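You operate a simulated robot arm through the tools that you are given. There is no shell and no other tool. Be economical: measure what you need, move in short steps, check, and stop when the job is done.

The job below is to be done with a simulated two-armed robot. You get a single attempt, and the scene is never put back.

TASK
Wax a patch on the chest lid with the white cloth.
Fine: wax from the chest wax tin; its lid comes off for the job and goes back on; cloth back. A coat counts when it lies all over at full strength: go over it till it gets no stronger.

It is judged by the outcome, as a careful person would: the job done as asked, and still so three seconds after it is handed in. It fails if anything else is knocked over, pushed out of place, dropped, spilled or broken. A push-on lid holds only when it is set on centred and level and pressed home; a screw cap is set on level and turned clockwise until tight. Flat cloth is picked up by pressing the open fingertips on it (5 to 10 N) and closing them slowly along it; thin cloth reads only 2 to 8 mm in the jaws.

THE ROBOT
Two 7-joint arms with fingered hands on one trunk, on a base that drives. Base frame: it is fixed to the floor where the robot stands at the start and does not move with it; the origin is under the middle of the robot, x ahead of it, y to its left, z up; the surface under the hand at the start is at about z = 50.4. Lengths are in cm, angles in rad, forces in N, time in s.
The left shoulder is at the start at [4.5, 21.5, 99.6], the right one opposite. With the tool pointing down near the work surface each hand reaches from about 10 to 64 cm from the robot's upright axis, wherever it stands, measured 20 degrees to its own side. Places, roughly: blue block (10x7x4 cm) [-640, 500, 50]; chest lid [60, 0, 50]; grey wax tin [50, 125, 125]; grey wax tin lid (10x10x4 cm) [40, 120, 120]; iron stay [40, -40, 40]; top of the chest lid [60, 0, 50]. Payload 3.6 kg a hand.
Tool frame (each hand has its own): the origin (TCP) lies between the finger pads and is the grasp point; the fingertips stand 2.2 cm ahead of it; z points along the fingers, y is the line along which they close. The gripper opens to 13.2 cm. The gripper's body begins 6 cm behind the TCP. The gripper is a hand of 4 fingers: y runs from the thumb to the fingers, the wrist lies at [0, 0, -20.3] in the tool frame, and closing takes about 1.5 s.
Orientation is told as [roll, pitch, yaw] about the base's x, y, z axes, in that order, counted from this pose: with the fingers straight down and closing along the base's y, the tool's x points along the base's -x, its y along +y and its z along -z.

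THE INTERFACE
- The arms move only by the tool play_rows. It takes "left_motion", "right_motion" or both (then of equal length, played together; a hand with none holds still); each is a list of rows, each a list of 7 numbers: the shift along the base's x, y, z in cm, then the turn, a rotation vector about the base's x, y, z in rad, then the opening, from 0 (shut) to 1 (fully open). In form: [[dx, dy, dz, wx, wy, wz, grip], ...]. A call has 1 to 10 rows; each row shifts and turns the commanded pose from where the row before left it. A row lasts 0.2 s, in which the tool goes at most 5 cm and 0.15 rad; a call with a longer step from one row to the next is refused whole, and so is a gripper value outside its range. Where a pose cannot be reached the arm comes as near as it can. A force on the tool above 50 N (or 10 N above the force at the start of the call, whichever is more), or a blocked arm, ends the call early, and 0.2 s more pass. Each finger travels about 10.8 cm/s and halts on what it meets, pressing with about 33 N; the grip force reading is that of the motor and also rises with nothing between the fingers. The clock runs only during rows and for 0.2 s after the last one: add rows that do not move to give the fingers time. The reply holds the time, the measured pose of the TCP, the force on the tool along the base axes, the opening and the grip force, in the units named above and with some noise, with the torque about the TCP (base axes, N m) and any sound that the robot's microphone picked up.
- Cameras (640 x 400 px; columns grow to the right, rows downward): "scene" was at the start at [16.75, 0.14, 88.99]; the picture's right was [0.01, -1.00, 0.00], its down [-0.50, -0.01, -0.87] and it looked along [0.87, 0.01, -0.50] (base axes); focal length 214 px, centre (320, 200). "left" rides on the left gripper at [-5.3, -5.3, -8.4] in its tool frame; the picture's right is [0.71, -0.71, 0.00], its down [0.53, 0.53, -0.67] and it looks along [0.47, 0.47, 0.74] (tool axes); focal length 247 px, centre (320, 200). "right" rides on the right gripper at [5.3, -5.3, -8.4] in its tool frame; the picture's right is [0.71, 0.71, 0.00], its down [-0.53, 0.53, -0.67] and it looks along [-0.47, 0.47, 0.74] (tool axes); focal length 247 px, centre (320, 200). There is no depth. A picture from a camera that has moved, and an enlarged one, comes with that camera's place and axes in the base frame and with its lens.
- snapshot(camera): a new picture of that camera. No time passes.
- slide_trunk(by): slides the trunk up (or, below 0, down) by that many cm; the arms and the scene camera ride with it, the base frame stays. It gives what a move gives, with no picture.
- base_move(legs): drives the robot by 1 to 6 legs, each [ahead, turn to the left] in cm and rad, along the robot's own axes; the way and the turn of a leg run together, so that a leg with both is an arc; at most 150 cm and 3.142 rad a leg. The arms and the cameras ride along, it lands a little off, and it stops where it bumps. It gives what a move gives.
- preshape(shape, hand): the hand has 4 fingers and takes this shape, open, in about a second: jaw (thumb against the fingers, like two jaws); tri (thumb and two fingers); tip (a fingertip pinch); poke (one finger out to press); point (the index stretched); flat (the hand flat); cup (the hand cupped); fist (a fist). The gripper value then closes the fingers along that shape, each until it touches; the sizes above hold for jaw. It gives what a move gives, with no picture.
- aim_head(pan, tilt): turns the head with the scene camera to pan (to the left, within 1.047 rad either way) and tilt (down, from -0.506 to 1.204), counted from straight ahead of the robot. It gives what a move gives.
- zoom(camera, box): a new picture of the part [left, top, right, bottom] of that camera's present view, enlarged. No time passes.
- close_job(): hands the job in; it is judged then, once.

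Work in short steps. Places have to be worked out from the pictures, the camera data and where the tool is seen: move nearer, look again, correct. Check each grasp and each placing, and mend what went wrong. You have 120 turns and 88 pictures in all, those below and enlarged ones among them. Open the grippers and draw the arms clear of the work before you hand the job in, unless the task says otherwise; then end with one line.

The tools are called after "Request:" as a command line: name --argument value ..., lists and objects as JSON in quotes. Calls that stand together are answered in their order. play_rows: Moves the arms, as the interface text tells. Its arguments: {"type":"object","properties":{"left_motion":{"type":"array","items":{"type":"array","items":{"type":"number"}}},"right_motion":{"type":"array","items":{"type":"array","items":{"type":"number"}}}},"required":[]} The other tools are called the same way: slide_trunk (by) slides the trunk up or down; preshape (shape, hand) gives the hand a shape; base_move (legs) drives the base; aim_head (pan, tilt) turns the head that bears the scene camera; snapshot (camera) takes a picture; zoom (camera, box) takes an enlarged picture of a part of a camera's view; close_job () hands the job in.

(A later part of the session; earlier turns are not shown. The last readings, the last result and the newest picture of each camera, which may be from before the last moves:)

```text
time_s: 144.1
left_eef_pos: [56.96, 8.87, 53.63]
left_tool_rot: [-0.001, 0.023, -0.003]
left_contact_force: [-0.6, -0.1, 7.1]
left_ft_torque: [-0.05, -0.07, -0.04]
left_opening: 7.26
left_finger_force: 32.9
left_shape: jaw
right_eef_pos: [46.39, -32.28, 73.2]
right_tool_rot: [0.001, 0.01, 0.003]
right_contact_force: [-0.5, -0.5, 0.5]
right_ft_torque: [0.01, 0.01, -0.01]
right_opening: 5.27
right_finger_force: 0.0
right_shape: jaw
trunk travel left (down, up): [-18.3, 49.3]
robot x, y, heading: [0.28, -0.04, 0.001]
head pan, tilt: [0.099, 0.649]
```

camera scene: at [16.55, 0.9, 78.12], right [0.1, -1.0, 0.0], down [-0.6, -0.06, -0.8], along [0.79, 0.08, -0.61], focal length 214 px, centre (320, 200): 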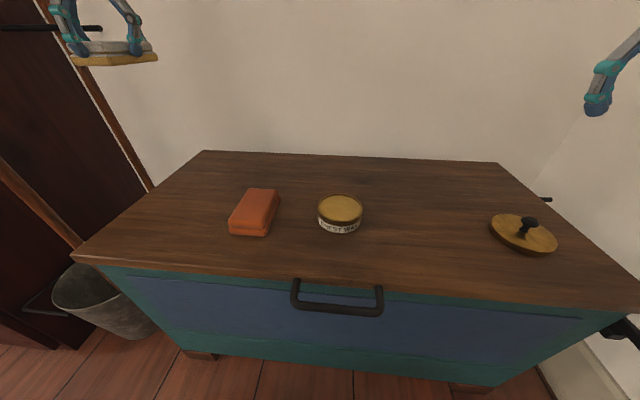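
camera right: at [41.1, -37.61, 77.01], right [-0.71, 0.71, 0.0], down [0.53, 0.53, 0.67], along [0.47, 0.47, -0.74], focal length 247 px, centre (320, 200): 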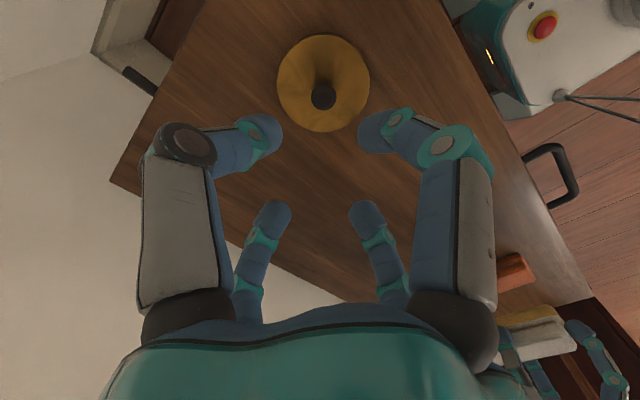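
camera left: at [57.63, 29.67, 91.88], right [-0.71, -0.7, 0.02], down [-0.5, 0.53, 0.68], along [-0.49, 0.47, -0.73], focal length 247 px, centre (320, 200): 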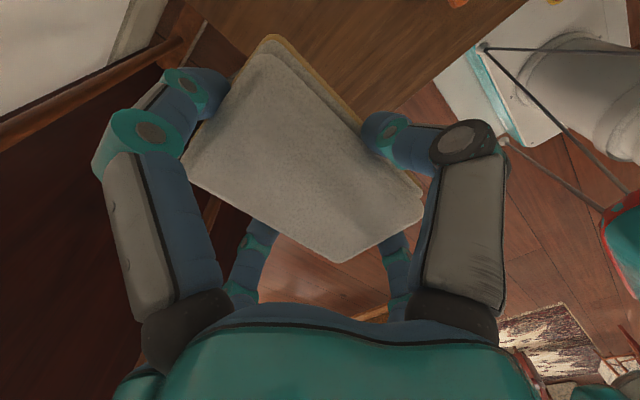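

In contact at 7 N. A few short strokes (±1.5 cm), then lift and look.

Request:
play_rows --left_motion '[[0, 1, -0.05, 0, 0, 0, 0.3], [0, 1, 0, 0, 0, 0, 0.3], [0, -1, 0, 0, 0, 0, 0.3], [0, -1, 0, 0, 0, 0, 0.3], [0, -1, 0, 0, 0, 0, 0.3], [0, 1, 0, 0, 0, 0, 0.3], [0, 1, 0, 0, 0, 0, 0.3], [0, 1, 0, 0, 0, 0, 0.3], [0, -1, 0, 0, 0, 0, 0.3], [0, -1, 0, 0, 0, 0, 0.3]]'

Request:
play_rows --left_motion '[[0, 0, 1, 0, 0, 0, 0.3], [0, 0.5, 3, 0, 0, 0, 0.3], [-0.5, 2, 4, 0, 0, 0, 0.3], [-0.5, 3, 3, 0, 0, 0, 0.3], [-0.5, 4, 2, 0, 0, 0, 0.3], [-0.5, 4, 1, 0, 0, 0, 0.3], [0, 3, 0, 0, 0, 0, 0.3]]'

Request:
zoom --camera "scene" --box '[220, 145, 400, 258]'

```text
time_s: 146.3
left_eef_pos: [56.9, 9.27, 53.57]
left_tool_rot: [0.001, 0.018, -0.001]
left_contact_force: [1.9, 9.9, 23.4]
left_ft_torque: [0.09, 0.0, 0.02]
left_opening: 7.23
left_finger_force: 33.1
left_shape: jaw
right_eef_pos: [46.16, -32.3, 73.26]
right_tool_rot: [0.0, 0.006, 0.001]
right_contact_force: [0.4, 0.1, -1.0]
right_ft_torque: [0.0, 0.0, -0.02]
right_opening: 5.25
right_finger_force: 0.0
right_shape: jaw
trunk travel left (down, up): [-18.3, 49.3]
robot x, y, heading: [-0.11, -0.01, -0.001]
head pan, tilt: [0.099, 0.649]
```

```text
time_s: 147.9
left_eef_pos: [54.89, 25.8, 67.38]
left_tool_rot: [0.0, 0.026, -0.004]
left_contact_force: [0.0, -0.8, 0.2]
left_ft_torque: [0.0, -0.03, 0.01]
left_opening: 7.25
left_finger_force: 32.9
left_shape: jaw
right_eef_pos: [46.4, -32.23, 73.12]
right_tool_rot: [0.0, 0.011, 0.0]
right_contact_force: [-1.2, 0.2, -0.2]
right_ft_torque: [-0.01, 0.02, 0.01]
right_opening: 5.24
right_finger_force: 0.0
right_shape: jaw
trunk travel left (down, up): [-18.3, 49.3]
robot x, y, heading: [-0.02, 0.14, 0.002]
head pan, tilt: [0.099, 0.649]
```

```text
3.54 times, centred on (310, 202) of scene
camera zoom: at [16.55, 0.9, 78.12], right [0.1, -1.0, 0.0], down [-0.6, -0.06, -0.8], along [0.79, 0.08, -0.61], focal length 759 px, centre (355, 195)
```

zoom: 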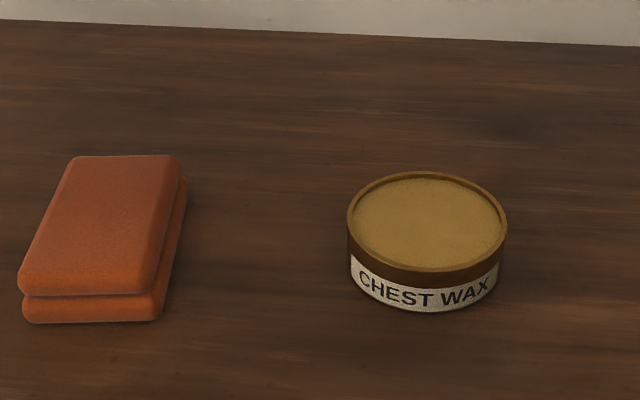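

I'll take the exact same enlargement as at t=98 for a before/after comparison of this second spot.

Request:
zoom --camera "scene" --box '[160, 110, 360, 235]'

```text
3.20 times, centred on (260, 172) of scene
camera zoom: at [16.55, 0.9, 78.12], right [0.1, -1.0, 0.0], down [-0.6, -0.06, -0.8], along [0.79, 0.08, -0.61], focal length 686 px, centre (512, 288)
```

zoom: 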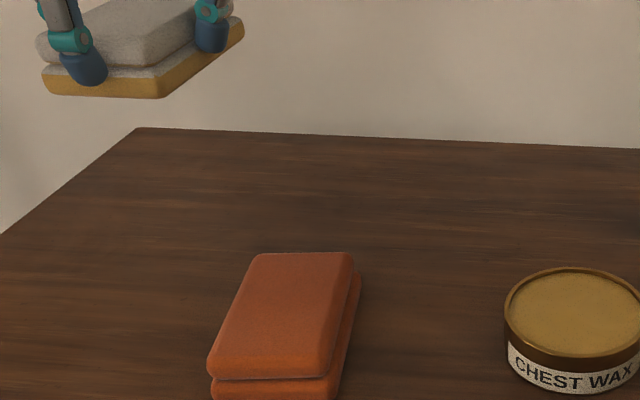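

The comparison shows a problem: the orange block's far end has been nudged ~1.7 cm to the left (by my finger in the last test rub). I'll set it right later. For the wax: I'll restore the trunk height and original head pose to compare the patch with the picture at t=20.7, before any rubbing.

Request:
slide_trunk --by 9.3

Request:
aim_head --pan 0.0 --tilt 0.75

Request:
zoom --camera "scene" --box '[110, 130, 310, 270]'

```text
time_s: 149.2
left_eef_pos: [54.99, 25.55, 76.53]
left_tool_rot: [0.0, 0.026, -0.004]
left_contact_force: [0.2, -0.4, -0.2]
left_ft_torque: [-0.03, 0.01, 0.04]
left_opening: 7.26
left_finger_force: 33.1
left_shape: jaw
right_eef_pos: [46.35, -32.29, 82.43]
right_tool_rot: [0.0, 0.014, 0.003]
right_contact_force: [-0.2, 0.1, 0.0]
right_ft_torque: [-0.03, 0.0, -0.01]
right_opening: 5.24
right_finger_force: 0.0
right_shape: jaw
trunk travel left (down, up): [-27.6, 40.0]
robot x, y, heading: [0.07, 0.2, 0.002]
head pan, tilt: [0.099, 0.649]
```

```text
time_s: 149.8
left_eef_pos: [55.01, 25.51, 76.74]
left_tool_rot: [0.002, 0.023, -0.003]
left_contact_force: [-0.9, 0.9, 0.0]
left_ft_torque: [-0.03, -0.02, 0.01]
left_opening: 7.24
left_finger_force: 33.3
left_shape: jaw
right_eef_pos: [46.31, -32.25, 82.47]
right_tool_rot: [0.001, 0.009, 0.002]
right_contact_force: [0.4, -0.7, 0.4]
right_ft_torque: [-0.01, -0.01, 0.0]
right_opening: 5.22
right_finger_force: 0.1
right_shape: jaw
trunk travel left (down, up): [-27.6, 40.0]
robot x, y, heading: [0.16, -0.16, 0.0]
head pan, tilt: [0.0, 0.75]
```

```text
2.86 times, centred on (210, 200) of scene
camera zoom: at [15.99, 0.04, 86.99], right [0.0, -1.0, 0.0], down [-0.68, 0.0, -0.73], along [0.73, 0.0, -0.68], focal length 613 px, centre (634, 200)
```

zoom: 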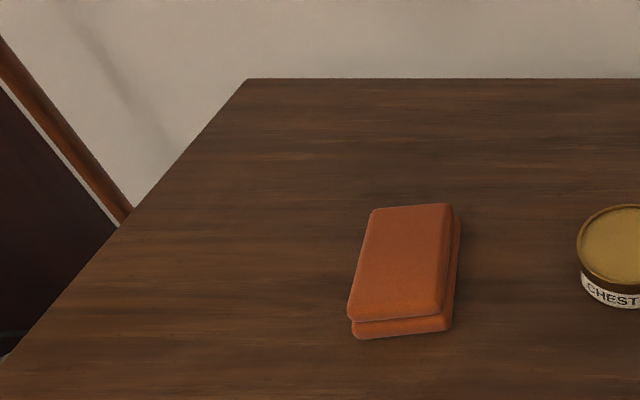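

I can't tell the coat from this angle. A grazing view would show a sheen: I'll raise both hands, then lower the trunk so the head camera looks flat across the lid.

Request:
play_rows --left_motion '[[-1, 0, 3, 0, 0, 0, 0.3], [-1, 0, 3, 0, 0, 0, 0.3], [-1, 1, 3, 0, 0, 0, 0.3], [-1, 1, 3, 0, 0, 0, 0.3], [-1, 1, 3, 0, 0, 0, 0.3], [-1, 1, 3, 0, 0, 0, 0.3], [-1, 1, 3, 0, 0, 0, 0.3], [-1, 1, 2, 0, 0, 0, 0.3]]' --right_motion '[[0, 0, 2, 0, 0, 0, 0.4], [0, 0, 2, 0, 0, 0, 0.4], [0, 0, 2, 0, 0, 0, 0.4], [0, 0, 2, 0, 0, 0, 0.4], [0, 0, 2, 0, 0, 0, 0.4], [0, 0, 2, 0, 0, 0, 0.4], [0, 0, 2, 0, 0, 0, 0.4], [0, 0, 2, 0, 0, 0, 0.4]]'

Request:
slide_trunk --by -22

Request:
aim_head --pan 0.45 --tilt 0.3

Request:
snapshot --camera "scene"

```text
time_s: 151.7
left_eef_pos: [47.09, 31.5, 99.56]
left_tool_rot: [0.0, 0.025, -0.003]
left_contact_force: [-0.6, -0.4, 0.1]
left_ft_torque: [-0.06, 0.01, 0.02]
left_opening: 7.26
left_finger_force: 33.2
left_shape: jaw
right_eef_pos: [46.22, -32.19, 98.63]
right_tool_rot: [0.0, 0.01, 0.001]
right_contact_force: [-0.2, -0.7, -0.2]
right_ft_torque: [0.0, 0.01, -0.02]
right_opening: 5.26
right_finger_force: 0.1
right_shape: jaw
trunk travel left (down, up): [-27.6, 40.0]
robot x, y, heading: [0.28, 0.26, 0.004]
head pan, tilt: [0.0, 0.75]
```

```text
time_s: 154.0
left_eef_pos: [47.01, 31.56, 77.73]
left_tool_rot: [-0.002, 0.023, -0.002]
left_contact_force: [1.1, -0.4, 0.3]
left_ft_torque: [-0.01, 0.01, 0.01]
left_opening: 7.23
left_finger_force: 32.9
left_shape: jaw
right_eef_pos: [46.25, -32.33, 76.47]
right_tool_rot: [-0.001, 0.008, 0.002]
right_contact_force: [-0.7, -0.3, 0.0]
right_ft_torque: [-0.05, 0.01, 0.0]
right_opening: 5.27
right_finger_force: 0.0
right_shape: jaw
trunk travel left (down, up): [-5.6, 62.0]
robot x, y, heading: [0.0, -0.45, 0.005]
head pan, tilt: [0.0, 0.75]
```

```text
time_s: 154.9
left_eef_pos: [46.94, 31.7, 77.72]
left_tool_rot: [0.001, 0.026, -0.003]
left_contact_force: [0.5, 0.0, -0.6]
left_ft_torque: [0.01, 0.01, 0.01]
left_opening: 7.26
left_finger_force: 32.9
left_shape: jaw
right_eef_pos: [46.31, -32.35, 76.5]
right_tool_rot: [-0.001, 0.01, 0.003]
right_contact_force: [0.8, 0.2, 0.1]
right_ft_torque: [0.05, -0.01, 0.0]
right_opening: 5.24
right_finger_force: 0.1
right_shape: jaw
trunk travel left (down, up): [-5.6, 62.0]
robot x, y, heading: [-0.1, 0.29, -0.002]
head pan, tilt: [0.45, 0.3]
```

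```text
22 pictures are left
camera scene: at [16.52, 4.09, 68.22], right [0.43, -0.9, 0.0], down [-0.27, -0.13, -0.95], along [0.86, 0.41, -0.3], focal length 214 px, centre (320, 200)
```

scene: 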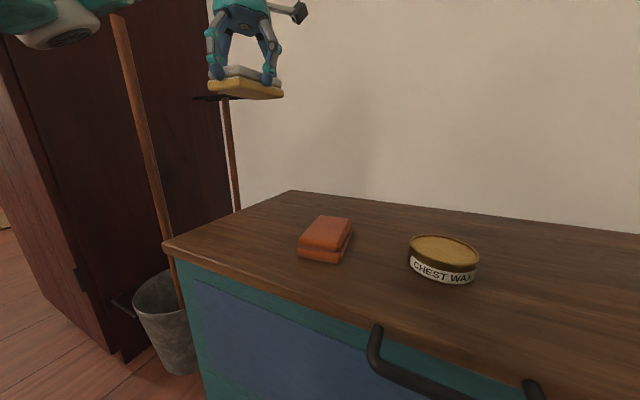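

From here I can see both the grazing lid surface and the cloth's underside; I'll enlarge both.

Request:
zoom --camera "scene" --box '[230, 185, 430, 260]'

Request:
zoom --camera "scene" --box '[190, 50, 310, 110]'

```text
3.20 times, centred on (330, 222) of scene
camera zoom: at [16.52, 4.09, 68.22], right [0.43, -0.9, 0.0], down [-0.27, -0.13, -0.95], along [0.86, 0.41, -0.3], focal length 686 px, centre (288, 128)
```

zoom: 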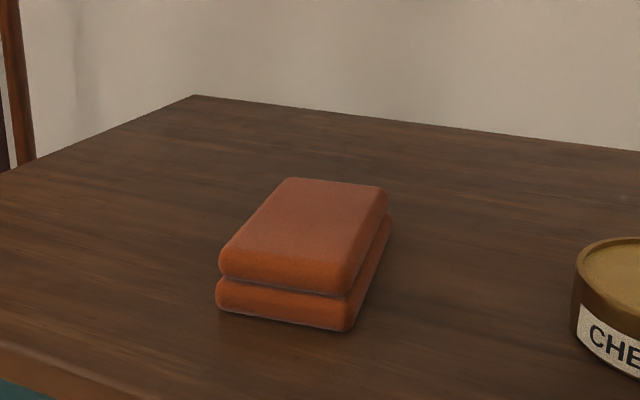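

```text
5.33 times, centred on (250, 80) of scene
camera zoom: at [16.52, 4.09, 68.22], right [0.43, -0.9, 0.0], down [-0.27, -0.13, -0.95], along [0.86, 0.41, -0.3], focal length 1144 px, centre (693, 840)
```

zoom: 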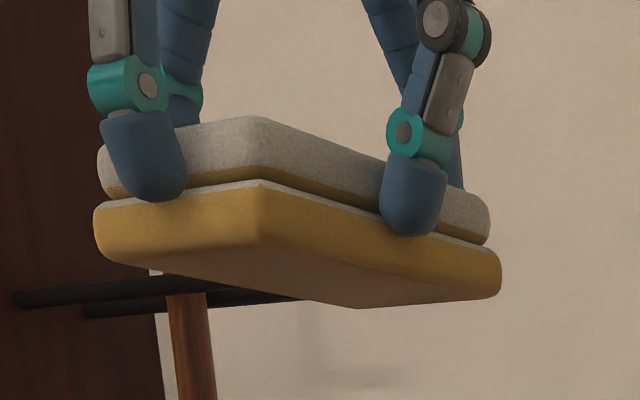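

No sheen visible either, so that side may simply not take the coat. I'll try the big free area right of the tin, which needs the base turned right. First trunk up 12, right hand tucked in to be safe.

Request:
slide_trunk --by 12

Request:
play_rows --left_motion '[[-1, -1, -1, 0, 0, 0, 0.3], [-1, -1, -1, 0, 0, 0, 0.3], [-1, -1, -1, 0, 0, 0, 0.3], [-1, -1, -1, 0, 0, 0, 0.3], [-1, -1, -1, 0, 0, 0, 0.3], [0, 0, 0, 0, 0, 0, 0.3]]' --right_motion '[[-2, 2, 0, 0, 0, 0, 0.4], [-2, 2, 0, 0, 0, 0, 0.4], [-2, 2, 0, 0, 0, 0, 0.4], [-2, 2, 0, 0, 0, 0, 0.4], [-1, 2, 0, 0, 0, 0, 0.4], [0, 0, 0, 0, 0, 0, 0.4]]'

Request:
base_move --legs '[[-4, 0], [0, -0.4]]'

Request:
aim_head --pan 0.3 --tilt 0.75

Request:
snapshot --camera "scene"

```text
time_s: 156.4
left_eef_pos: [46.99, 31.52, 89.56]
left_tool_rot: [0.0, 0.027, -0.005]
left_contact_force: [1.1, 0.2, -0.6]
left_ft_torque: [-0.02, -0.01, 0.01]
left_opening: 7.24
left_finger_force: 32.5
left_shape: jaw
right_eef_pos: [46.42, -32.32, 88.37]
right_tool_rot: [0.001, 0.01, 0.003]
right_contact_force: [-0.4, 0.3, -0.2]
right_ft_torque: [-0.06, 0.01, 0.0]
right_opening: 5.26
right_finger_force: 0.0
right_shape: jaw
trunk travel left (down, up): [-17.6, 50.0]
robot x, y, heading: [0.14, 0.09, 0.001]
head pan, tilt: [0.45, 0.3]
```

```text
time_s: 157.8
left_eef_pos: [42.04, 26.56, 84.62]
left_tool_rot: [-0.001, 0.026, -0.003]
left_contact_force: [-0.8, 0.3, 0.0]
left_ft_torque: [-0.01, -0.01, 0.02]
left_opening: 7.25
left_finger_force: 33.2
left_shape: jaw
right_eef_pos: [37.46, -22.42, 88.25]
right_tool_rot: [0.001, 0.01, 0.001]
right_contact_force: [-0.9, -1.0, 0.4]
right_ft_torque: [-0.02, 0.03, 0.01]
right_opening: 5.27
right_finger_force: 0.0
right_shape: jaw
trunk travel left (down, up): [-17.6, 50.0]
robot x, y, heading: [-0.26, -0.18, 0.003]
head pan, tilt: [0.45, 0.3]
```

```text
time_s: 159.9
left_eef_pos: [44.71, 8.34, 84.67]
left_tool_rot: [0.0, 0.023, -0.407]
left_contact_force: [-0.1, 1.3, -0.4]
left_ft_torque: [0.0, 0.01, -0.01]
left_opening: 7.22
left_finger_force: 33.4
left_shape: jaw
right_eef_pos: [21.53, -35.02, 88.25]
right_tool_rot: [0.0, 0.007, -0.4]
right_contact_force: [0.1, 0.0, -0.6]
right_ft_torque: [-0.01, 0.01, 0.0]
right_opening: 5.29
right_finger_force: 0.0
right_shape: jaw
trunk travel left (down, up): [-17.6, 50.0]
robot x, y, heading: [-3.34, 1.94, -0.405]
head pan, tilt: [0.45, 0.3]
```

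```text
time_s: 160.8
left_eef_pos: [44.79, 8.17, 84.73]
left_tool_rot: [-0.001, 0.023, -0.405]
left_contact_force: [-0.3, -0.3, -0.3]
left_ft_torque: [-0.01, -0.02, 0.01]
left_opening: 7.26
left_finger_force: 33.2
left_shape: jaw
right_eef_pos: [21.45, -35.04, 88.37]
right_tool_rot: [-0.001, 0.009, -0.4]
right_contact_force: [-0.7, 0.2, 1.2]
right_ft_torque: [0.01, 0.02, 0.01]
right_opening: 5.26
right_finger_force: 0.1
right_shape: jaw
trunk travel left (down, up): [-17.6, 50.0]
robot x, y, heading: [-3.42, 2.08, -0.401]
head pan, tilt: [0.3, 0.75]
```

```text
19 pictures are left
camera scene: at [12.03, -1.99, 76.54], right [-0.1, -0.99, 0.0], down [-0.68, 0.07, -0.73], along [0.73, -0.07, -0.68], focal length 214 px, centre (320, 200)
```

scene: 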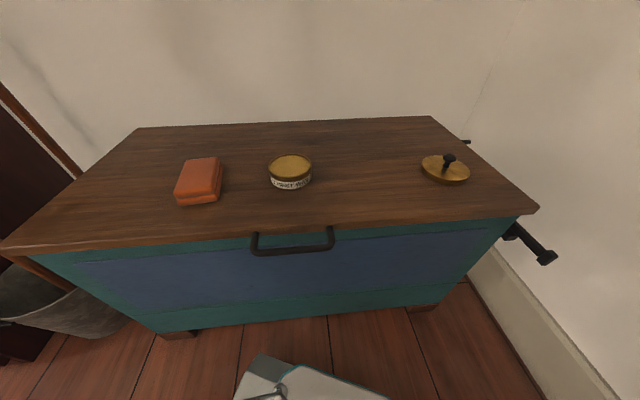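

No bump. The cloth is now at yaw −0.4; I'll dip again on the way: over the tin and down.

Request:
play_rows --left_motion '[[0.5, -1.5, -4, 0, 0, 0, 0.3], [0.5, -1.5, -4, 0, 0, 0, 0.3], [0.5, -1.5, -4, 0, 0, 0, 0.3], [0.5, -1.5, -4, 0, 0, 0, 0.3], [0.5, -1.5, -4, 0, 0, 0, 0.3], [0.1, -0.7, -4, 0, 0, 0, 0.3], [0, 0, -3, 0, 0, 0, 0.3], [0, 0, -0.8, 0, 0, 0, 0.3], [0, 0, -0.4, 0, 0, 0, 0.3], [0, 0, 0, 0, 0, 0, 0.3]]'

Request:
play_rows --left_motion '[[0, 0, -0.15, 0, 0, 0, 0.3], [0, 0, -0.1, 0, 0, 0.1, 0.3], [0, 0, 0, 0, 0, 0.1, 0.3], [0, 0, 0, 0, 0, -0.12, 0.3], [0, 0, 0, 0, 0, -0.12, 0.3], [0, 0, 0, 0, 0, -0.12, 0.3], [0, 0, 0, 0, 0, 0.1, 0.3], [0, 0, 0, 0, 0, 0.06, 0.3], [0, 0, 0, 0, 0, 0, 0.3]]'

```text
time_s: 163.0
left_eef_pos: [47.2, 0.08, 56.47]
left_tool_rot: [0.0, 0.025, -0.405]
left_contact_force: [0.1, -0.3, -0.4]
left_ft_torque: [-0.01, -0.01, 0.02]
left_opening: 7.25
left_finger_force: 32.5
left_shape: jaw
right_eef_pos: [21.52, -35.07, 88.34]
right_tool_rot: [0.001, 0.01, -0.4]
right_contact_force: [-0.5, 0.0, -0.7]
right_ft_torque: [-0.01, -0.01, 0.03]
right_opening: 5.26
right_finger_force: 0.1
right_shape: jaw
trunk travel left (down, up): [-17.6, 50.0]
robot x, y, heading: [-3.43, 2.29, -0.404]
head pan, tilt: [0.3, 0.75]
```

```text
time_s: 165.0
left_eef_pos: [47.26, -0.11, 56.29]
left_tool_rot: [0.0, 0.024, -0.405]
left_contact_force: [-0.3, 0.5, 0.2]
left_ft_torque: [-0.04, -0.05, 0.0]
left_opening: 7.24
left_finger_force: 32.8
left_shape: jaw
right_eef_pos: [21.54, -35.15, 88.42]
right_tool_rot: [-0.001, 0.008, -0.398]
right_contact_force: [0.3, 0.1, 1.1]
right_ft_torque: [0.0, 0.02, -0.01]
right_opening: 5.27
right_finger_force: 0.0
right_shape: jaw
trunk travel left (down, up): [-17.6, 50.0]
robot x, y, heading: [-3.62, 2.3, -0.399]
head pan, tilt: [0.3, 0.75]
```

Barely touching; press 0.3 cm more and repeat the twist.

Request:
play_rows --left_motion '[[0, 0, -0.15, 0, 0, 0, 0.3], [0, 0, -0.12, 0, 0, 0.1, 0.3], [0, 0, 0, 0, 0, 0.1, 0.3], [0, 0, 0, 0, 0, -0.12, 0.3], [0, 0, 0, 0, 0, -0.12, 0.3], [0, 0, 0, 0, 0, -0.12, 0.3], [0, 0, 0, 0, 0, 0.1, 0.3], [0, 0, 0, 0, 0, 0.06, 0.3], [0, 0, 0, 0, 0, 0, 0.3]]'

Request:
play_rows --left_motion '[[0, 0, 0.5, 0, 0, 0, 0.3], [0, 0, 2, 0, 0, 0, 0.3], [0, 0, 2, 0, 0, 0, 0.3], [0, -3, 1, 0, 0, 0, 0.3], [0, -3, 0, 0, 0, 0, 0.3], [0, -3, 0, 0, 0, 0, 0.3], [0, -3, -2, 0, 0, 0, 0.3], [0, 0, -3, 0, 0, 0, 0.3], [0, 0, -2, 0, 0, 0, 0.3], [0, 0, 0, 0, 0, 0, 0.3]]'

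```text
time_s: 167.0
left_eef_pos: [47.15, 0.0, 56.04]
left_tool_rot: [-0.001, 0.021, -0.406]
left_contact_force: [-1.1, -1.5, 21.7]
left_ft_torque: [-0.06, -0.07, -0.46]
left_opening: 7.22
left_finger_force: 33.0
left_shape: jaw
right_eef_pos: [21.39, -35.13, 88.35]
right_tool_rot: [0.003, 0.009, -0.4]
right_contact_force: [-0.2, 0.2, 0.1]
right_ft_torque: [-0.01, -0.01, 0.02]
right_opening: 5.24
right_finger_force: 0.1
right_shape: jaw
trunk travel left (down, up): [-17.6, 50.0]
robot x, y, heading: [-3.4, 2.01, -0.402]
head pan, tilt: [0.3, 0.75]
```

```text
time_s: 169.2
left_eef_pos: [47.12, -12.08, 54.56]
left_tool_rot: [0.0, 0.025, -0.404]
left_contact_force: [-0.2, -0.3, -0.9]
left_ft_torque: [-0.01, 0.01, 0.03]
left_opening: 7.24
left_finger_force: 33.0
left_shape: jaw
right_eef_pos: [21.59, -35.13, 88.32]
right_tool_rot: [0.001, 0.009, -0.399]
right_contact_force: [0.2, -1.0, 0.0]
right_ft_torque: [0.0, 0.0, -0.02]
right_opening: 5.25
right_finger_force: 0.1
right_shape: jaw
trunk travel left (down, up): [-17.6, 50.0]
robot x, y, heading: [-3.63, 2.13, -0.4]
head pan, tilt: [0.3, 0.75]
```

In position at [47, −12]. Lower to contact, then strokes to y −18 and back.

Request:
play_rows --left_motion '[[0, 0, -0.5, 0, 0, 0, 0.3], [0, 0, -0.4, 0, 0, 0, 0.3], [0, 0, -0.2, 0, 0, 0, 0.3], [0, 0, 0, 0, 0, 0, 0.3]]'

Request:
play_rows --left_motion '[[0, -1.2, -0.05, 0, 0, 0, 0.3], [0, -1.2, 0, 0, 0, 0, 0.3], [0, -1.2, 0, 0, 0, 0, 0.3], [0, -1.2, 0, 0, 0, 0, 0.3], [0, -1.2, 0, 0, 0, 0, 0.3], [0, 1.2, 0, 0, 0, 0, 0.3], [0, 1.2, 0, 0, 0, 0, 0.3], [0, 1.2, 0, 0, 0, 0, 0.3], [0, 1.2, 0, 0, 0, 0, 0.3], [0, 1.2, 0, 0, 0, 0, 0.3]]'

Request:
play_rows --left_motion '[[0, -1.2, -0.05, 0, 0, 0, 0.3], [0, -1.2, 0, 0, 0, 0, 0.3], [0, -1.2, 0, 0, 0, 0, 0.3], [0, -1.2, 0, 0, 0, 0, 0.3], [0, -1.2, 0, 0, 0, 0, 0.3], [0, 1.2, 0, 0, 0, 0, 0.3], [0, 1.2, 0, 0, 0, 0, 0.3], [0, 1.2, 0, 0, 0, 0, 0.3], [0, 1.2, 0, 0, 0, 0, 0.3], [0, 1.2, 0, 0, 0, 0, 0.3]]'

Request:
play_rows --left_motion '[[0, 0, 1, 0, 0, 0, 0.3], [0, 0, 3, 0, 0, 0, 0.3], [0, 2, 4, 0, 0, 0, 0.3], [0, 3, 3, 0, 0, 0, 0.3], [0, 4, 2, 0, 0, 0, 0.3], [0, 4, 2, 0, 0, 0, 0.3], [0, 4, 2, 0, 0, 0, 0.3], [0, 4, 2, 0, 0, 0, 0.3]]'

Request:
zoom --camera "scene" --box '[250, 110, 470, 240]'

```text
time_s: 170.2
left_eef_pos: [47.13, -12.09, 53.51]
left_tool_rot: [-0.002, 0.023, -0.404]
left_contact_force: [-0.7, 1.5, 7.8]
left_ft_torque: [-0.01, -0.18, 0.0]
left_opening: 7.24
left_finger_force: 33.0
left_shape: jaw
right_eef_pos: [21.46, -35.04, 88.41]
right_tool_rot: [0.0, 0.008, -0.399]
right_contact_force: [-0.3, -0.3, 0.2]
right_ft_torque: [-0.03, 0.02, -0.01]
right_opening: 5.27
right_finger_force: 0.0
right_shape: jaw
trunk travel left (down, up): [-17.6, 50.0]
robot x, y, heading: [-3.5, 1.97, -0.401]
head pan, tilt: [0.3, 0.75]
```

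```text
time_s: 172.4
left_eef_pos: [47.25, -12.09, 53.44]
left_tool_rot: [-0.002, 0.024, -0.406]
left_contact_force: [0.0, -7.3, 15.7]
left_ft_torque: [-0.17, -0.11, -0.06]
left_opening: 7.23
left_finger_force: 33.2
left_shape: jaw
right_eef_pos: [21.39, -35.07, 88.32]
right_tool_rot: [0.002, 0.011, -0.399]
right_contact_force: [0.4, 0.8, 0.9]
right_ft_torque: [0.01, 0.03, 0.01]
right_opening: 5.28
right_finger_force: 0.1
right_shape: jaw
trunk travel left (down, up): [-17.6, 50.0]
robot x, y, heading: [-3.41, 1.99, -0.398]
head pan, tilt: [0.3, 0.75]
```

```text
time_s: 174.6
left_eef_pos: [47.23, -12.03, 53.49]
left_tool_rot: [-0.001, 0.022, -0.405]
left_contact_force: [0.1, -7.5, 17.2]
left_ft_torque: [-0.19, -0.06, -0.07]
left_opening: 7.25
left_finger_force: 32.8
left_shape: jaw
right_eef_pos: [21.42, -35.09, 88.42]
right_tool_rot: [0.004, 0.007, -0.4]
right_contact_force: [0.1, 0.5, 0.0]
right_ft_torque: [-0.02, 0.02, -0.04]
right_opening: 5.3
right_finger_force: 0.0
right_shape: jaw
trunk travel left (down, up): [-17.6, 50.0]
robot x, y, heading: [-3.63, 2.23, -0.402]
head pan, tilt: [0.3, 0.75]
```

```text
time_s: 176.4
left_eef_pos: [47.32, 9.13, 72.44]
left_tool_rot: [0.001, 0.025, -0.404]
left_contact_force: [-0.7, -0.3, -0.7]
left_ft_torque: [-0.01, -0.02, -0.02]
left_opening: 7.21
left_finger_force: 33.0
left_shape: jaw
right_eef_pos: [21.45, -34.98, 88.37]
right_tool_rot: [0.0, 0.008, -0.398]
right_contact_force: [0.2, -0.6, 0.3]
right_ft_torque: [0.04, -0.01, 0.0]
right_opening: 5.26
right_finger_force: 0.0
right_shape: jaw
trunk travel left (down, up): [-17.6, 50.0]
robot x, y, heading: [-3.45, 1.8, -0.403]
head pan, tilt: [0.3, 0.75]
```

```text
2.91 times, centred on (360, 175) of scene
camera zoom: at [12.01, -2.0, 76.54], right [-0.1, -0.99, 0.0], down [-0.68, 0.07, -0.73], along [0.73, -0.07, -0.68], focal length 624 px, centre (204, 273)
```

zoom: 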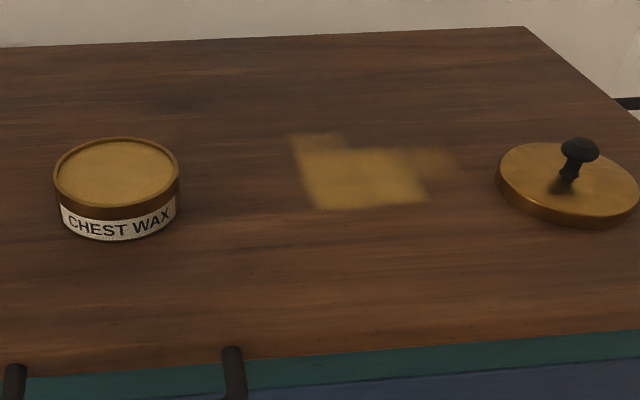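

A clear wax mark appears: there is a fixed patch here, with straight left edge (y≈−13.3) and front edge (x≈46). I need to cover it further back and right, so I turn the base some more for reach.

Request:
base_move --legs '[[0, -0.33]]'

Request:
aim_head --pan 0.5 --tilt 0.75

```text
time_s: 177.8
left_eef_pos: [46.82, -7.66, 72.44]
left_tool_rot: [-0.001, 0.026, -0.731]
left_contact_force: [-0.7, 0.5, -0.7]
left_ft_torque: [-0.01, -0.03, 0.02]
left_opening: 7.26
left_finger_force: 33.1
left_shape: jaw
right_eef_pos: [8.21, -41.21, 88.42]
right_tool_rot: [0.0, 0.011, -0.726]
right_contact_force: [0.2, -0.4, 0.1]
right_ft_torque: [-0.01, 0.0, -0.02]
right_opening: 5.28
right_finger_force: 0.1
right_shape: jaw
trunk travel left (down, up): [-17.6, 50.0]
robot x, y, heading: [-2.16, 3.21, -0.73]
head pan, tilt: [0.3, 0.75]
```

```text
time_s: 178.6
left_eef_pos: [46.77, -7.48, 72.57]
left_tool_rot: [0.002, 0.023, -0.731]
left_contact_force: [0.0, -0.3, -0.3]
left_ft_torque: [0.0, 0.01, 0.02]
left_opening: 7.23
left_finger_force: 32.8
left_shape: jaw
right_eef_pos: [8.19, -41.14, 88.3]
right_tool_rot: [0.0, 0.008, -0.726]
right_contact_force: [-0.4, -0.3, 0.1]
right_ft_torque: [-0.01, 0.01, 0.01]
right_opening: 5.27
right_finger_force: 0.1
right_shape: jaw
trunk travel left (down, up): [-17.6, 50.0]
robot x, y, heading: [-2.18, 3.21, -0.729]
head pan, tilt: [0.499, 0.75]
```

Now bring the cloth to about [51, −15] while turning it square to the lid.

Request:
play_rows --left_motion '[[0.7, -1, -2, 0, 0, 0.12, 0.3], [0.7, -1, -2, 0, 0, 0.12, 0.3], [0.7, -1, -2, 0, 0, 0.12, 0.3], [0.7, -1, -2, 0, 0, 0.12, 0.3], [0.7, -1, -2, 0, 0, 0.12, 0.3], [0.7, -1, -2, 0, 0, 0.13, 0.3], [0, -1, -2, 0, 0, 0, 0.3], [0, 0, -2, 0, 0, 0, 0.3], [0, 0, -1.5, 0, 0, 0, 0.3], [0, 0, 0, 0, 0, 0, 0.3]]'

```text
time_s: 180.8
left_eef_pos: [51.15, -14.53, 54.95]
left_tool_rot: [0.001, 0.025, 0.0]
left_contact_force: [-0.4, -0.9, 0.8]
left_ft_torque: [-0.01, -0.01, -0.04]
left_opening: 7.2
left_finger_force: 33.0
left_shape: jaw
right_eef_pos: [8.18, -41.15, 88.42]
right_tool_rot: [0.0, 0.008, -0.725]
right_contact_force: [-0.3, -0.2, -0.7]
right_ft_torque: [0.0, -0.01, -0.06]
right_opening: 5.29
right_finger_force: 0.0
right_shape: jaw
trunk travel left (down, up): [-17.6, 50.0]
robot x, y, heading: [-2.49, 3.43, -0.731]
head pan, tilt: [0.499, 0.75]
```

Square at last. Lower and stroke y −14.5 ↔ −22 at x≈51.

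Request:
play_rows --left_motion '[[0, 0.5, -0.7, 0, 0, 0, 0.3], [0, 0, -0.5, 0, 0, 0, 0.3], [0, 0, -0.25, 0, 0, 0, 0.3], [0, 0, 0, 0, 0, 0, 0.3]]'

Request:
play_rows --left_motion '[[0, -1.6, -0.05, 0, 0, 0, 0.3], [0, -1.6, 0, 0, 0, 0, 0.3], [0, -1.6, 0, 0, 0, 0, 0.3], [0, -1.6, 0, 0, 0, 0, 0.3], [0, -1.6, 0, 0, 0, 0, 0.3], [0, 1.6, 0, 0, 0, 0, 0.3], [0, 1.6, 0, 0, 0, 0, 0.3], [0, 1.6, 0, 0, 0, 0, 0.3], [0, 1.6, 0, 0, 0, 0, 0.3], [0, 1.6, 0, 0, 0, 0, 0.3]]'

Request:
play_rows --left_motion '[[1.5, 0, 0, 0, 0, 0, 0.3], [1.5, 0, 0, 0, 0, 0, 0.3], [1.5, 0, 0, 0, 0, 0, 0.3], [0, -1.6, 0, 0, 0, 0, 0.3], [0, -1.6, 0, 0, 0, 0, 0.3], [0, -1.6, 0, 0, 0, 0, 0.3], [0, -1.6, 0, 0, 0, 0, 0.3], [0, -1.6, 0, 0, 0, 0, 0.3], [0, -1.6, 0, 0, 0, 0, 0.3], [0, 0, 0, 0, 0, 0, 0.3]]'

```text
time_s: 181.8
left_eef_pos: [51.08, -14.13, 53.58]
left_tool_rot: [0.0, 0.024, -0.004]
left_contact_force: [-0.2, 1.1, 1.7]
left_ft_torque: [-0.03, -0.03, 0.02]
left_opening: 7.24
left_finger_force: 33.3
left_shape: jaw
right_eef_pos: [8.28, -41.12, 88.45]
right_tool_rot: [0.001, 0.009, -0.726]
right_contact_force: [-0.9, -1.1, 0.2]
right_ft_torque: [-0.03, 0.02, 0.0]
right_opening: 5.29
right_finger_force: 0.0
right_shape: jaw
trunk travel left (down, up): [-17.6, 50.0]
robot x, y, heading: [-2.44, 3.2, -0.733]
head pan, tilt: [0.499, 0.75]
```

```text
time_s: 184.0
left_eef_pos: [51.05, -14.13, 53.51]
left_tool_rot: [-0.001, 0.022, -0.001]
left_contact_force: [-0.4, -5.0, 11.4]
left_ft_torque: [-0.09, -0.21, -0.09]
left_opening: 7.24
left_finger_force: 32.6
left_shape: jaw
right_eef_pos: [8.11, -41.17, 88.42]
right_tool_rot: [0.0, 0.008, -0.727]
right_contact_force: [0.0, 0.9, 0.9]
right_ft_torque: [-0.01, 0.02, 0.01]
right_opening: 5.27
right_finger_force: 0.1
right_shape: jaw
trunk travel left (down, up): [-17.6, 50.0]
robot x, y, heading: [-2.72, 3.08, -0.733]
head pan, tilt: [0.499, 0.75]
```

```text
time_s: 186.2
left_eef_pos: [55.42, -23.66, 53.48]
left_tool_rot: [0.0, 0.024, -0.001]
left_contact_force: [-0.7, 2.3, 2.5]
left_ft_torque: [-0.03, -0.21, 0.1]
left_opening: 7.22
left_finger_force: 33.4
left_shape: jaw
right_eef_pos: [8.17, -41.12, 88.46]
right_tool_rot: [-0.001, 0.008, -0.725]
right_contact_force: [0.3, 0.0, -0.1]
right_ft_torque: [0.03, -0.04, 0.01]
right_opening: 5.28
right_finger_force: 0.1
right_shape: jaw
trunk travel left (down, up): [-17.6, 50.0]
robot x, y, heading: [-2.51, 3.27, -0.732]
head pan, tilt: [0.499, 0.75]
```

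Lift away and look at the patch outline.

Request:
play_rows --left_motion '[[0, 0, 1, 0, 0, 0, 0.3], [0, 0, 3, 0, 0, 0, 0.3], [0, 1, 4, 0, 0, 0, 0.3], [-1, 3, 3, 0, 0, 0, 0.3], [-1, 4, 2, 0, 0, 0, 0.3], [-1, 4, 2, 0, 0, 0, 0.3], [-1, 4, 2, 0, 0, 0, 0.3], [-1, 4, 1, 0, 0, 0, 0.3]]'

Request:
snapshot --camera "scene"

```text
time_s: 188.0
left_eef_pos: [50.31, -3.92, 71.5]
left_tool_rot: [-0.001, 0.025, -0.002]
left_contact_force: [0.2, -0.2, -0.8]
left_ft_torque: [-0.01, 0.0, -0.01]
left_opening: 7.24
left_finger_force: 33.2
left_shape: jaw
right_eef_pos: [8.27, -41.16, 88.38]
right_tool_rot: [0.001, 0.009, -0.727]
right_contact_force: [0.1, 0.0, -0.9]
right_ft_torque: [-0.01, -0.02, -0.04]
right_opening: 5.26
right_finger_force: 0.1
right_shape: jaw
trunk travel left (down, up): [-17.6, 50.0]
robot x, y, heading: [-2.32, 2.93, -0.73]
head pan, tilt: [0.499, 0.75]
```

```text
17 pictures are left
camera scene: at [11.48, -4.03, 76.54], right [-0.23, -0.97, 0.0], down [-0.66, 0.16, -0.73], along [0.71, -0.17, -0.68], focal length 214 px, centre (320, 200)
```

scene: 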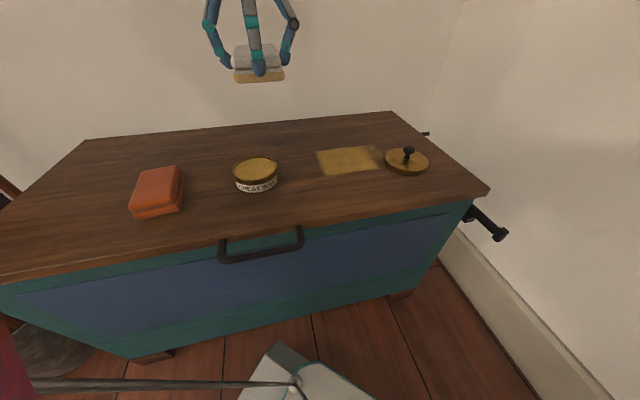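

The patch now shows as a rectangle; I'll zoom to read its corners and uniformity.

Request:
zoom --camera "scene" --box '[290, 125, 450, 205]'

```text
4.00 times, centred on (370, 165) of scene
camera zoom: at [11.48, -4.03, 76.54], right [-0.23, -0.97, 0.0], down [-0.66, 0.16, -0.73], along [0.71, -0.17, -0.68], focal length 858 px, centre (120, 340)
```

zoom: 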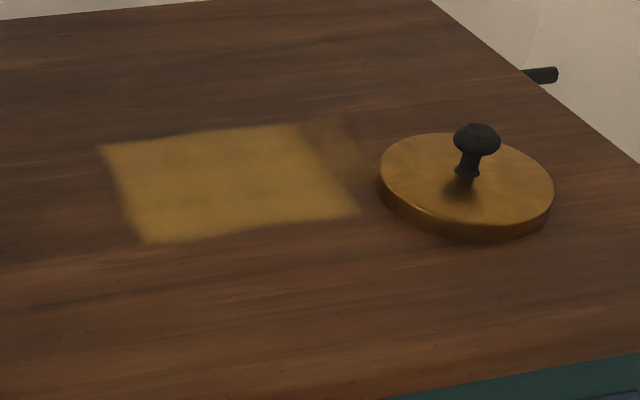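

The patch spans about x 46.5–56, from y −13.5 to at least −27; the right end is unclear. I'll turn the base a bit more for reach, then rub the rear-right part to find the right edge.

Request:
base_move --legs '[[0, -0.25]]'

Request:
aim_head --pan 0.7 --tilt 0.75

```text
time_s: 189.2
left_eef_pos: [48.02, -13.27, 71.82]
left_tool_rot: [-0.008, 0.02, -0.199]
left_contact_force: [0.3, -0.2, 0.0]
left_ft_torque: [0.01, 0.02, 0.03]
left_opening: 7.24
left_finger_force: 33.2
left_shape: jaw
right_eef_pos: [0.03, -40.89, 88.38]
right_tool_rot: [-0.003, 0.012, -0.884]
right_contact_force: [-0.1, 0.3, 0.1]
right_ft_torque: [0.0, -0.02, 0.03]
right_opening: 5.26
right_finger_force: 0.1
right_shape: jaw
trunk travel left (down, up): [-17.6, 50.0]
robot x, y, heading: [-1.66, 3.9, -0.915]
head pan, tilt: [0.499, 0.75]
stopped in leg 1: the robot was blocked; the commanded pose is now the measured one
```

```text
time_s: 189.9
left_eef_pos: [48.21, -13.55, 71.66]
left_tool_rot: [-0.006, 0.023, -0.2]
left_contact_force: [-0.4, 0.6, -0.7]
left_ft_torque: [0.0, 0.03, -0.04]
left_opening: 7.22
left_finger_force: 32.8
left_shape: jaw
right_eef_pos: [0.16, -41.13, 88.37]
right_tool_rot: [-0.003, 0.015, -0.889]
right_contact_force: [0.3, 0.2, 0.2]
right_ft_torque: [-0.03, 0.01, -0.02]
right_opening: 5.26
right_finger_force: 0.0
right_shape: jaw
trunk travel left (down, up): [-17.6, 50.0]
robot x, y, heading: [-1.7, 4.09, -0.916]
head pan, tilt: [0.7, 0.75]
```

The base met something at heading −0.92. I'll check the scene.

Request:
snapshot --camera "scene"

```text
15 pictures are left
camera scene: at [11.92, -5.0, 76.35], right [-0.22, -0.98, -0.01], down [-0.67, 0.16, -0.72], along [0.71, -0.15, -0.69], focal length 214 px, centre (320, 200)
```

scene: 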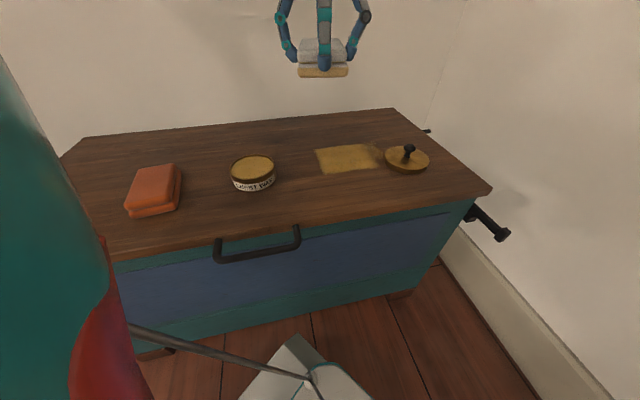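

Nothing on the chest has moved. I'll bring the cloth to [56.5, −26] square to the lid, and down.

Request:
play_rows --left_motion '[[1.2, -1.8, -2, 0.003, 0, 0.1, 0.3], [1.2, -1.8, -2, 0.003, 0, 0.1, 0.3], [1.2, -1.8, -2, 0, 0, 0, 0.3], [1.2, -1.8, -2, 0, 0, 0, 0.3], [1.2, -1.8, -2, 0, 0, 0, 0.3], [1.2, -1.8, -2, 0, 0, 0, 0.3], [1.1, -1.7, -2, 0, 0, 0, 0.3], [0, 0, -2, 0, 0, 0, 0.3], [0, 0, -1.2, 0, 0, 0, 0.3], [0, 0, 0, 0, 0, 0, 0.3]]'

Request:
play_rows --left_motion '[[0, 0, -0.4, 0, 0, 0, 0.3], [0, 0, -0.3, 0, 0, 0, 0.3], [0, 0, -0.2, 0, 0, 0, 0.3], [0, 0, 0, 0, 0, 0, 0.3]]'

```text
time_s: 192.1
left_eef_pos: [56.5, -26.07, 54.27]
left_tool_rot: [0.001, 0.024, 0.001]
left_contact_force: [0.8, 0.8, -0.1]
left_ft_torque: [0.02, 0.0, 0.02]
left_opening: 7.23
left_finger_force: 32.7
left_shape: jaw
right_eef_pos: [0.12, -40.97, 88.4]
right_tool_rot: [-0.001, 0.011, -0.89]
right_contact_force: [0.4, 0.3, 0.0]
right_ft_torque: [-0.01, 0.02, 0.0]
right_opening: 5.29
right_finger_force: 0.1
right_shape: jaw
trunk travel left (down, up): [-17.6, 50.0]
robot x, y, heading: [-1.43, 3.57, -0.919]
head pan, tilt: [0.7, 0.75]
```

```text
time_s: 193.1
left_eef_pos: [56.34, -25.89, 53.48]
left_tool_rot: [0.003, 0.024, 0.0]
left_contact_force: [-0.3, 0.3, 1.1]
left_ft_torque: [-0.04, -0.08, 0.03]
left_opening: 7.21
left_finger_force: 33.6
left_shape: jaw
right_eef_pos: [0.21, -41.02, 88.22]
right_tool_rot: [0.0, 0.013, -0.889]
right_contact_force: [0.1, -0.3, -1.0]
right_ft_torque: [0.01, 0.0, 0.03]
right_opening: 5.26
right_finger_force: 0.1
right_shape: jaw
trunk travel left (down, up): [-17.6, 50.0]
robot x, y, heading: [-1.14, 4.02, -0.919]
head pan, tilt: [0.7, 0.75]
```

Request:
play_rows --left_motion '[[0, -1.2, -0.15, 0, 0, 0, 0.3], [0, -1.2, 0, 0, 0, 0, 0.3], [0, 1.2, 0, 0, 0, 0, 0.3], [0, 1.2, 0, 0, 0, 0, 0.3], [0, -1.2, 0, 0, 0, 0, 0.3], [0, -1.2, 0, 0, 0, 0, 0.3], [0, 1.5, 0, 0, 0, 0, 0.3], [0, 1.5, 0, 0, 0, 0, 0.3], [0, 1.5, 0, 0, 0, 0, 0.3], [0, 1.5, 0, 0, 0, 0, 0.3]]'

Request:
play_rows --left_motion '[[0, 1.5, 1, 0, 0, 0, 0.3], [0, 2, 3, 0, 0, 0, 0.3], [0, 2, 4, 0, 0, 0, 0.3], [-1, 3, 3, 0, 0, 0, 0.3], [-1, 4, 2, 0, 0, 0, 0.3], [-1, 4, 2, 0, 0, 0, 0.3], [-1, 4, 1, 0, 0, 0, 0.3]]'

Request:
zoom --camera "scene" --box '[290, 120, 450, 200]'

```text
time_s: 195.3
left_eef_pos: [56.19, -22.39, 53.4]
left_tool_rot: [-0.001, 0.021, -0.001]
left_contact_force: [0.4, -6.7, 13.9]
left_ft_torque: [-0.14, -0.1, -0.11]
left_opening: 7.22
left_finger_force: 32.8
left_shape: jaw
right_eef_pos: [0.19, -41.1, 88.49]
right_tool_rot: [0.0, 0.012, -0.888]
right_contact_force: [0.3, 0.0, -0.3]
right_ft_torque: [0.0, 0.0, 0.03]
right_opening: 5.29
right_finger_force: 0.0
right_shape: jaw
trunk travel left (down, up): [-17.6, 50.0]
robot x, y, heading: [-1.2, 3.87, -0.921]
head pan, tilt: [0.7, 0.75]
```

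```text
time_s: 196.9
left_eef_pos: [52.39, -1.88, 69.48]
left_tool_rot: [0.002, 0.022, 0.001]
left_contact_force: [-0.7, 0.4, 0.7]
left_ft_torque: [-0.01, 0.01, 0.02]
left_opening: 7.23
left_finger_force: 33.1
left_shape: jaw
right_eef_pos: [0.2, -41.11, 88.43]
right_tool_rot: [-0.002, 0.013, -0.89]
right_contact_force: [0.0, -0.7, -0.3]
right_ft_torque: [0.02, 0.0, 0.01]
right_opening: 5.27
right_finger_force: 0.2
right_shape: jaw
trunk travel left (down, up): [-17.6, 50.0]
robot x, y, heading: [-1.84, 3.75, -0.918]
head pan, tilt: [0.7, 0.75]
```

```text
4.00 times, centred on (370, 160) of scene
camera zoom: at [11.94, -4.95, 76.37], right [-0.22, -0.98, -0.01], down [-0.67, 0.15, -0.72], along [0.71, -0.15, -0.69], focal length 858 px, centre (120, 360)
```

zoom: 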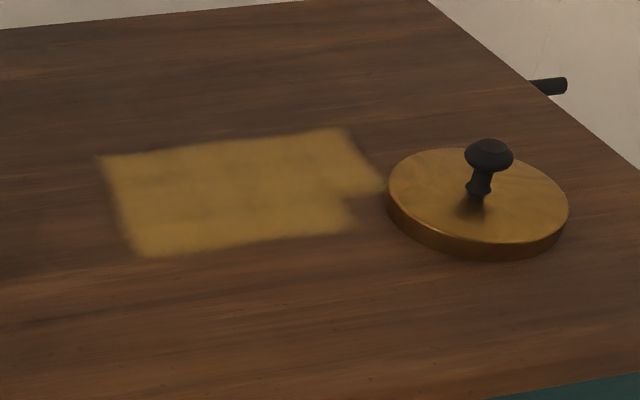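

The right edge is now clear: the patch ends just short of the lid. Missing is only the front-right corner (x 46.5–51, y −25 to −27.5). I'll take fresh wax first.

Request:
play_rows --left_motion '[[-1.3, 0.5, -3, 0, 0, 0, 0.3], [-1.3, 0.5, -3, 0, 0, 0, 0.3], [-1.3, 0.5, -3, 0, 0, 0, 0.3], [-1.2, 0.4, -2, 0, 0, 0, 0.3], [0, 0, -1.2, 0, 0, 0, 0.3], [0, 0, -0.6, 0, 0, 0, 0.3], [0, 0, -0.3, 0, 0, 0, 0.3], [0, 0, -0.2, 0, 0, 0, 0.3], [0, 0, 0, 0, 0, 0, 0.3]]'

Request:
play_rows --left_motion '[[0, 0, -0.15, 0, 0, 0, 0.3], [0, 0, -0.1, 0, 0, 0.1, 0.3], [0, 0, 0, 0, 0, 0.1, 0.3], [0, 0, 0, 0, 0, -0.12, 0.3], [0, 0, 0, 0, 0, -0.12, 0.3], [0, 0, 0, 0, 0, -0.12, 0.3], [0, 0, 0, 0, 0, 0.1, 0.3], [0, 0, 0, 0, 0, 0.06, 0.3], [0, 0, 0, 0, 0, 0, 0.3]]'

```text
time_s: 198.9
left_eef_pos: [47.2, 0.15, 56.23]
left_tool_rot: [0.001, 0.022, -0.001]
left_contact_force: [-0.5, -0.3, 8.1]
left_ft_torque: [-0.04, -0.16, 0.02]
left_opening: 7.23
left_finger_force: 32.8
left_shape: jaw
right_eef_pos: [0.14, -41.08, 88.48]
right_tool_rot: [-0.002, 0.013, -0.89]
right_contact_force: [-0.5, 0.0, -0.2]
right_ft_torque: [0.0, -0.02, 0.01]
right_opening: 5.28
right_finger_force: 0.1
right_shape: jaw
trunk travel left (down, up): [-17.6, 50.0]
robot x, y, heading: [-1.51, 3.85, -0.919]
head pan, tilt: [0.7, 0.75]
```

```text
time_s: 200.9
left_eef_pos: [47.18, -0.06, 56.16]
left_tool_rot: [0.0, 0.023, -0.003]
left_contact_force: [-0.8, -1.0, 34.4]
left_ft_torque: [-0.07, -0.22, -0.73]
left_opening: 7.19
left_finger_force: 32.7
left_shape: jaw
right_eef_pos: [0.22, -41.0, 88.42]
right_tool_rot: [-0.002, 0.013, -0.889]
right_contact_force: [0.2, 0.8, -0.3]
right_ft_torque: [-0.03, 0.0, 0.01]
right_opening: 5.26
right_finger_force: 0.0
right_shape: jaw
trunk travel left (down, up): [-17.6, 50.0]
robot x, y, heading: [-1.38, 3.95, -0.92]
head pan, tilt: [0.7, 0.75]
```

Loaded. Now to [51.3, −15] and down to the lid.

Request:
play_rows --left_motion '[[0, 0, 0.5, 0, 0, 0, 0.3], [0, 0, 2, 0, 0, 0, 0.3], [0, 0, 2, 0, 0, 0, 0.3], [0.8, -3, 1, 0, 0, 0, 0.3], [0.8, -3, 0, 0, 0, 0, 0.3], [0.8, -3, 0, 0, 0, 0, 0.3], [0.8, -3, -2, 0, 0, 0, 0.3], [0.8, -2.7, -3, 0, 0, 0, 0.3], [0, 0, -2, 0, 0, 0, 0.3], [0, 0, 0, 0, 0, 0, 0.3]]'

Request:
play_rows --left_motion '[[0, 0, -0.6, 0, 0, 0, 0.3], [0, 0, -0.4, 0, 0, 0, 0.3], [0, 0, -0.2, 0, 0, 0, 0.3], [0, 0, 0, 0, 0, 0, 0.3]]'

```text
time_s: 203.1
left_eef_pos: [51.43, -14.66, 54.22]
left_tool_rot: [0.002, 0.023, 0.0]
left_contact_force: [-0.6, -0.2, -0.9]
left_ft_torque: [-0.01, 0.04, 0.0]
left_opening: 7.21
left_finger_force: 33.0
left_shape: jaw
right_eef_pos: [0.17, -41.01, 88.39]
right_tool_rot: [-0.002, 0.014, -0.89]
right_contact_force: [1.0, 0.4, 0.4]
right_ft_torque: [0.01, 0.0, 0.0]
right_opening: 5.28
right_finger_force: 0.1
right_shape: jaw
trunk travel left (down, up): [-17.6, 50.0]
robot x, y, heading: [-1.67, 3.84, -0.922]
head pan, tilt: [0.7, 0.75]
```

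```text
time_s: 204.1
left_eef_pos: [51.27, -14.72, 53.41]
left_tool_rot: [-0.003, 0.017, 0.001]
left_contact_force: [-1.1, 8.5, 27.8]
left_ft_torque: [0.13, -0.16, 0.11]
left_opening: 7.21
left_finger_force: 33.2
left_shape: jaw
right_eef_pos: [0.19, -41.02, 88.42]
right_tool_rot: [-0.002, 0.014, -0.885]
right_contact_force: [0.1, 0.0, 0.3]
right_ft_torque: [0.06, 0.02, 0.02]
right_opening: 5.27
right_finger_force: 0.0
right_shape: jaw
trunk travel left (down, up): [-17.6, 50.0]
robot x, y, heading: [-1.46, 3.78, -0.915]
head pan, tilt: [0.7, 0.75]
```

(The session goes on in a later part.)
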